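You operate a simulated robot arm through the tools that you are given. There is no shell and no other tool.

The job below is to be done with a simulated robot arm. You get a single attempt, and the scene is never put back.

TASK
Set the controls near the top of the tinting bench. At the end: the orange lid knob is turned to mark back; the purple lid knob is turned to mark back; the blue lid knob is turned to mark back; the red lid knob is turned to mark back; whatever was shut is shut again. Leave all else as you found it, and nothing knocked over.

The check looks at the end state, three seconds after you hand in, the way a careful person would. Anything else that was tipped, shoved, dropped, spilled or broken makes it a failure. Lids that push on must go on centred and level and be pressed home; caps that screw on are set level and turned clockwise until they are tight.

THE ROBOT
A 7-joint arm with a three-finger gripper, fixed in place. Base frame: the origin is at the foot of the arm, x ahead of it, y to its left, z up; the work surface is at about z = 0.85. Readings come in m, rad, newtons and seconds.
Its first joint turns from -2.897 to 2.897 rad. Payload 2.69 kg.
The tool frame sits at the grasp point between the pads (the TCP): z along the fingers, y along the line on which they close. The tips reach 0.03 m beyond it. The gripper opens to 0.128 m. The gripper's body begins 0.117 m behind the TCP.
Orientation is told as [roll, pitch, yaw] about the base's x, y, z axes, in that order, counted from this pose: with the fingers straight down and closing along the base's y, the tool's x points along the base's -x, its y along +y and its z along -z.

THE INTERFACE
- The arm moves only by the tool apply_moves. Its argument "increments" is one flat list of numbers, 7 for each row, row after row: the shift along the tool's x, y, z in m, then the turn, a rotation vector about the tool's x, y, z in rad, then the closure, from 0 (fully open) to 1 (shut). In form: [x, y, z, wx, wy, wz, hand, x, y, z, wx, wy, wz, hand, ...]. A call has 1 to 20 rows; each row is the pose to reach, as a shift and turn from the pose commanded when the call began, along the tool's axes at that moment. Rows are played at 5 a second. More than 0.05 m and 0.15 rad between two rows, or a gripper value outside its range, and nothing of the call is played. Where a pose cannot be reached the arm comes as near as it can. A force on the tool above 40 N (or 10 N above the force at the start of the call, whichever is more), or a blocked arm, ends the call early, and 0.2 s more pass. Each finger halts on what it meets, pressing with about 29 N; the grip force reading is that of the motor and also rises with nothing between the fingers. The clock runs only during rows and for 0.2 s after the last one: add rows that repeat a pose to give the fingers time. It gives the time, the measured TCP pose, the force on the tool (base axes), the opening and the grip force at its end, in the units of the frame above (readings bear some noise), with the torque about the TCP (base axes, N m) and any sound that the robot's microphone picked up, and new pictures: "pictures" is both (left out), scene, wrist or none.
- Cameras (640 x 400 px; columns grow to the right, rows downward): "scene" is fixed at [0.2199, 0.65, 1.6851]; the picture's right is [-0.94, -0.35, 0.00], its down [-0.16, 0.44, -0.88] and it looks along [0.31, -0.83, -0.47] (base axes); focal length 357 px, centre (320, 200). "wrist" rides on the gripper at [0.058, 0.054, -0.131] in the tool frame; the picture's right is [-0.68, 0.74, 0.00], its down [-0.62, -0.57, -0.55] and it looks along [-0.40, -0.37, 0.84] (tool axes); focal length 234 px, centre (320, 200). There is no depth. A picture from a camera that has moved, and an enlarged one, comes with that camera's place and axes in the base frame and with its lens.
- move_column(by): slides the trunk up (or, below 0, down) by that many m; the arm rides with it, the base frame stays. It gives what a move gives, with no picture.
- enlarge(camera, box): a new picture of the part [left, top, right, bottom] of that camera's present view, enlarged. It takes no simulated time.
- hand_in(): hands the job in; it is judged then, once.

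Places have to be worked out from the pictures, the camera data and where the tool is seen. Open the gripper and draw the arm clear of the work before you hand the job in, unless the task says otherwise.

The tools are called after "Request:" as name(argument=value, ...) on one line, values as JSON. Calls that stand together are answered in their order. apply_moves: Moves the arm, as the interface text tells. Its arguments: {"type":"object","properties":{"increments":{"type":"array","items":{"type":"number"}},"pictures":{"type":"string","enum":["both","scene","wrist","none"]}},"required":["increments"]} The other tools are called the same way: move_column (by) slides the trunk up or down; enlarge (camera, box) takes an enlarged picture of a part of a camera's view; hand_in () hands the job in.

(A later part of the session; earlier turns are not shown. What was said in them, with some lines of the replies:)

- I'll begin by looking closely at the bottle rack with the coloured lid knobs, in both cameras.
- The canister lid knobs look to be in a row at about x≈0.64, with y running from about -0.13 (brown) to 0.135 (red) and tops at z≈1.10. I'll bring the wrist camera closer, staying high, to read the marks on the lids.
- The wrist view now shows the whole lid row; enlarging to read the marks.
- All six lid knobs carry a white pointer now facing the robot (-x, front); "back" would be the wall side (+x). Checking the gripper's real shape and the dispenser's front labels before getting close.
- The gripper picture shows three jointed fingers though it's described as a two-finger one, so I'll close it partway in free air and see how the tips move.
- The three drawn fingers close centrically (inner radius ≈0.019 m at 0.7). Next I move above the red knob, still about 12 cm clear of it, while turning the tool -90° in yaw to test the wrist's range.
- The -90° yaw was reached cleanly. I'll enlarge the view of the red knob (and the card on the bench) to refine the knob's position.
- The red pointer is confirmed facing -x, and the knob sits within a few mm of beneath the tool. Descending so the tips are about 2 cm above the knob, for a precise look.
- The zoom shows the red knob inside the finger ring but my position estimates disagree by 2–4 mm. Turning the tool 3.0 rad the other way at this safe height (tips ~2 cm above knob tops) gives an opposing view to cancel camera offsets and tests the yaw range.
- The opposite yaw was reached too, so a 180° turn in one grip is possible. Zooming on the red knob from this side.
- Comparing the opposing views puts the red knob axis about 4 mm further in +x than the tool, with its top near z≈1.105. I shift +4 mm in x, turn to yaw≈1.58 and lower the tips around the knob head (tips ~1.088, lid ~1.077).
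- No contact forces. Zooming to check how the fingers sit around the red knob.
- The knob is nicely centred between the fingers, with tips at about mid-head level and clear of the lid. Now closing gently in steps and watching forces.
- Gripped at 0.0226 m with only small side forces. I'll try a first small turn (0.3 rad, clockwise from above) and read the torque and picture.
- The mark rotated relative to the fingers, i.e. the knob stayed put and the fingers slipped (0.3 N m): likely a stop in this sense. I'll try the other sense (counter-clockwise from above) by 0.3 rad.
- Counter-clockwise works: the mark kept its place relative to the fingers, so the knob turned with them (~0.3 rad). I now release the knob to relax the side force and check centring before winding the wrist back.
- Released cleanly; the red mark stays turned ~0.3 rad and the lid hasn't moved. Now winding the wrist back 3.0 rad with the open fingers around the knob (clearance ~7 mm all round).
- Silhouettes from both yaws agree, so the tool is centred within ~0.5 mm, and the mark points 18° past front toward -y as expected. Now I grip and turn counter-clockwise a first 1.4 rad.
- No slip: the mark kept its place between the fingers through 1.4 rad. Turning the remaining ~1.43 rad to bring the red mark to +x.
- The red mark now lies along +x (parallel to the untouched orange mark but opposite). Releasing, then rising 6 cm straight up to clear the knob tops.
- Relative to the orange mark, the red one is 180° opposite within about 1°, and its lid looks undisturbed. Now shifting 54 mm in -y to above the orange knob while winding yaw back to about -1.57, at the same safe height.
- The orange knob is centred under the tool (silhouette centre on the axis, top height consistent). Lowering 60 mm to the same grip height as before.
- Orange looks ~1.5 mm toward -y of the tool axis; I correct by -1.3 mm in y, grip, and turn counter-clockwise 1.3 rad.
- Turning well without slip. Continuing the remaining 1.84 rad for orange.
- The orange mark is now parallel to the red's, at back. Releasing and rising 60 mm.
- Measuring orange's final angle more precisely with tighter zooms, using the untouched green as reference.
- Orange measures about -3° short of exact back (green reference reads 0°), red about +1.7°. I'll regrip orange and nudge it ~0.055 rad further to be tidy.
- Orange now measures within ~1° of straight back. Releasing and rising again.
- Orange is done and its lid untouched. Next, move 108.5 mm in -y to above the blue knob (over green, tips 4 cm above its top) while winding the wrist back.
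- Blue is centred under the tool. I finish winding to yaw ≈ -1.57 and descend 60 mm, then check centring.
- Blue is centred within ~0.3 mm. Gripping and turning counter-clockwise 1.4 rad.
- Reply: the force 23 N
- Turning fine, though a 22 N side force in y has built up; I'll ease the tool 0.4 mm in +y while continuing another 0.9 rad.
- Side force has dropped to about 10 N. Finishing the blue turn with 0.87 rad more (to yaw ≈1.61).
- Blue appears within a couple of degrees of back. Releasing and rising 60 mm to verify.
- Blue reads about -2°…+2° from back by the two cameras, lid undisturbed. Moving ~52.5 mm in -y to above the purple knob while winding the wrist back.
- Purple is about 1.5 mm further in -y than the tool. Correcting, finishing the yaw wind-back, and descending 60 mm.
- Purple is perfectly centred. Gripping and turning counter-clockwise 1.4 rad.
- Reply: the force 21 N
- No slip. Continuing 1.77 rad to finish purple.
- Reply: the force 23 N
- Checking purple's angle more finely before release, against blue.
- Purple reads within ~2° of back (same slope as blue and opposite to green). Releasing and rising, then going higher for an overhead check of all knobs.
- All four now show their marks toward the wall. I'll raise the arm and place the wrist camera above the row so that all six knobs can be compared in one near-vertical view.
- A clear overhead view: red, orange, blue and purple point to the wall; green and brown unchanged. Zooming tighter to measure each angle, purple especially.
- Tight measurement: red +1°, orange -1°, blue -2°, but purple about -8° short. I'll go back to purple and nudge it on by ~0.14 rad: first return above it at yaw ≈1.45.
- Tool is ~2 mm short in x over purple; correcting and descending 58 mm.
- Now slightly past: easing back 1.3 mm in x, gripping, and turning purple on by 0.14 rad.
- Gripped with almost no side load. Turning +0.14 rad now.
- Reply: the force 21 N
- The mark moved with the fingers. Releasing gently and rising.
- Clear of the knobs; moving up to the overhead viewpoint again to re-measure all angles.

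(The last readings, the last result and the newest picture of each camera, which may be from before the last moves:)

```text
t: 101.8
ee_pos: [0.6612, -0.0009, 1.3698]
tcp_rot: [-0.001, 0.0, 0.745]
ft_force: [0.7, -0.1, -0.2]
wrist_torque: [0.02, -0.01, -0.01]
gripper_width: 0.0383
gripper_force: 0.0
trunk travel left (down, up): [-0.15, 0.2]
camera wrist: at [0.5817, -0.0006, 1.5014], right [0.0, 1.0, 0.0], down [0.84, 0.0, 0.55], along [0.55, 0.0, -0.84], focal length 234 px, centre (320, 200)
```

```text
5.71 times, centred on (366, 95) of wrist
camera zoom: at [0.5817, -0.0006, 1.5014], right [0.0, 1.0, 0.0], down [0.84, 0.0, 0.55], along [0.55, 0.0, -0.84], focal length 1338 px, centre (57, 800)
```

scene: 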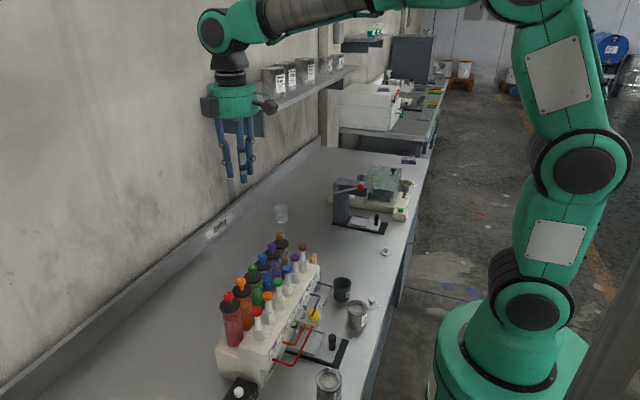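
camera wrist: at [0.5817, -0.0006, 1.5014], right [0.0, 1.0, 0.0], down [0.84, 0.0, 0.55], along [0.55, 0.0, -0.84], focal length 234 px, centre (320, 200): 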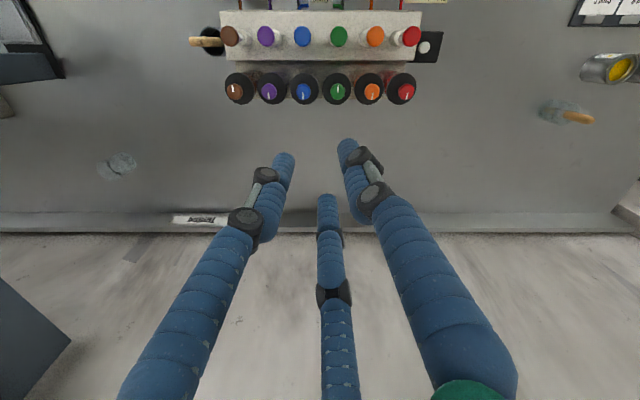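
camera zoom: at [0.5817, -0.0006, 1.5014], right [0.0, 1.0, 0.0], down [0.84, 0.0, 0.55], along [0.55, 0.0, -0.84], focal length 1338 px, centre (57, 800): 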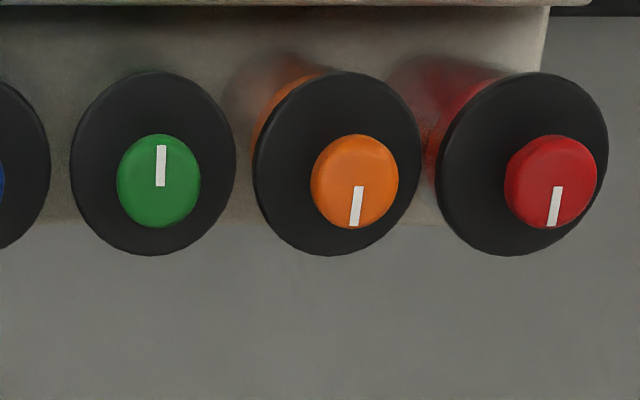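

All four marks now measure within 2° of straight back (red +1°, orange -1°, blue -1.7°, purple -0.7°); green, brown, pumps and valve are unchanged. I'll draw the arm back and up, away from the bench, and open the gripper.

Request:
apply_moves(increments=[0.0184, 0.017, -0.0063, 0, 0, 0.093, 0.7, 0.0368, 0.0339, -0.0125, 0, 0, 0.186, 0.7, 0.0551, 0.0509, -0.0188, 0, 0, 0.279, 0.7, 0.0735, 0.0678, -0.025, 0, 0, 0.3725, 0.7, 0.0919, 0.0848, -0.0313, 0, 0, 0.4656, 0.7, 0.1103, 0.1017, -0.0375, 0, 0, 0.5588, 0.7, 0.1286, 0.1187, -0.0438, 0, 0, 0.6519, 0.7, 0.147, 0.1356, -0.05, 0, 0, 0.745, 0.6, 0.147, 0.1356, -0.05, 0, 0, 0.745, 0.3, 0.147, 0.1356, -0.05, 0, 0, 0.745, 0, 0.147, 0.1356, -0.05, 0, 0, 0.745, 0, 0.147, 0.1356, -0.05, 0, 0, 0.745, 0], pictures="both")

Request:
enlarge(camera="scene", box=[200, 220, 360, 320])

Request:
enlarge(camera="scene", box=[200, 300, 360, 400])

```text
t: 104.4
ee_pos: [0.4606, 0.0001, 1.4181]
tcp_rot: [0.0, 0.0, 0.001]
ft_force: [-1.0, -0.3, -0.2]
wrist_torque: [-0.02, 0.0, 0.0]
gripper_width: 0.1278
gripper_force: 0.0
trunk travel left (down, up): [-0.15, 0.2]
camera wrist: at [0.4008, 0.0547, 1.5498], right [0.68, 0.74, 0.0], down [0.62, -0.57, 0.55], along [0.4, -0.37, -0.84], focal length 234 px, centre (320, 200)
```

scene: 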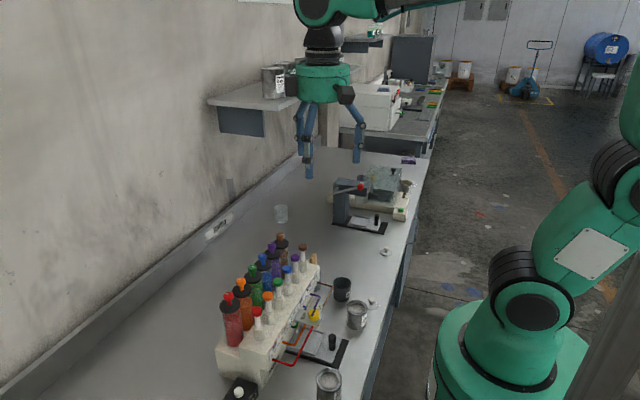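
wrist: 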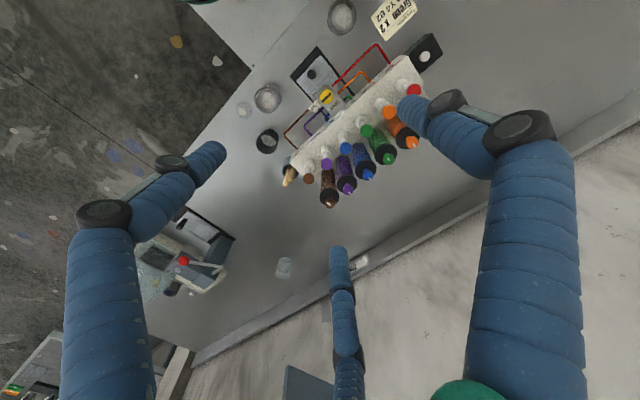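

```text
4.00 times, centred on (280, 270) of scene
camera zoom: at [0.2199, 0.65, 1.6851], right [-0.94, -0.35, 0.0], down [-0.16, 0.44, -0.88], along [0.31, -0.83, -0.47], focal length 1429 px, centre (480, -80)
```

zoom: 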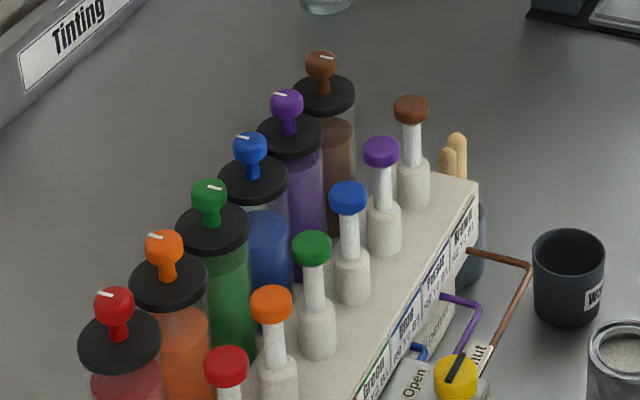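

```text
4.00 times, centred on (280, 350) of scene
camera zoom: at [0.2199, 0.65, 1.6851], right [-0.94, -0.35, 0.0], down [-0.16, 0.44, -0.88], along [0.31, -0.83, -0.47], focal length 1429 px, centre (480, -400)
```

zoom: 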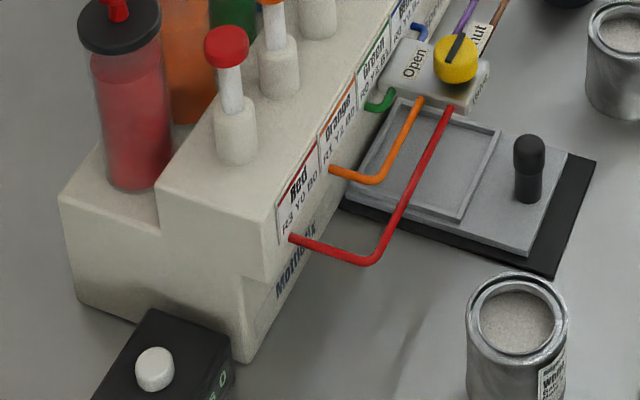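

The scene matches the first pictures exactly except that the red, orange, blue and purple marks now point to the back. The gripper is open and the arm is clear, so I hand in the job.

Request:
hand_in()

```text
The job is handed in.
```

The orange, purple, blue and red lid knobs are now turned to back. I took "back" to mean the wall side, since nothing on the lids labels it.

In the last overhead check, all four marks were within about 2° of straight back. Purple had first stopped about 8° short and orange about 3° short, so I turned both a little further.

The knobs only turn counter-clockwise from front. My first try on red was clockwise; the fingers slipped and the knob did not move.

- **Everything else:** the green and brown knobs, the pumps, the valve and the lids look the same as in the first pictures, and nothing was knocked over. I never opened anything, so there was nothing to shut again.
- **Arm:** the gripper was open and drawn back clear of the bench when I handed in. No verdict came back with the hand-in.
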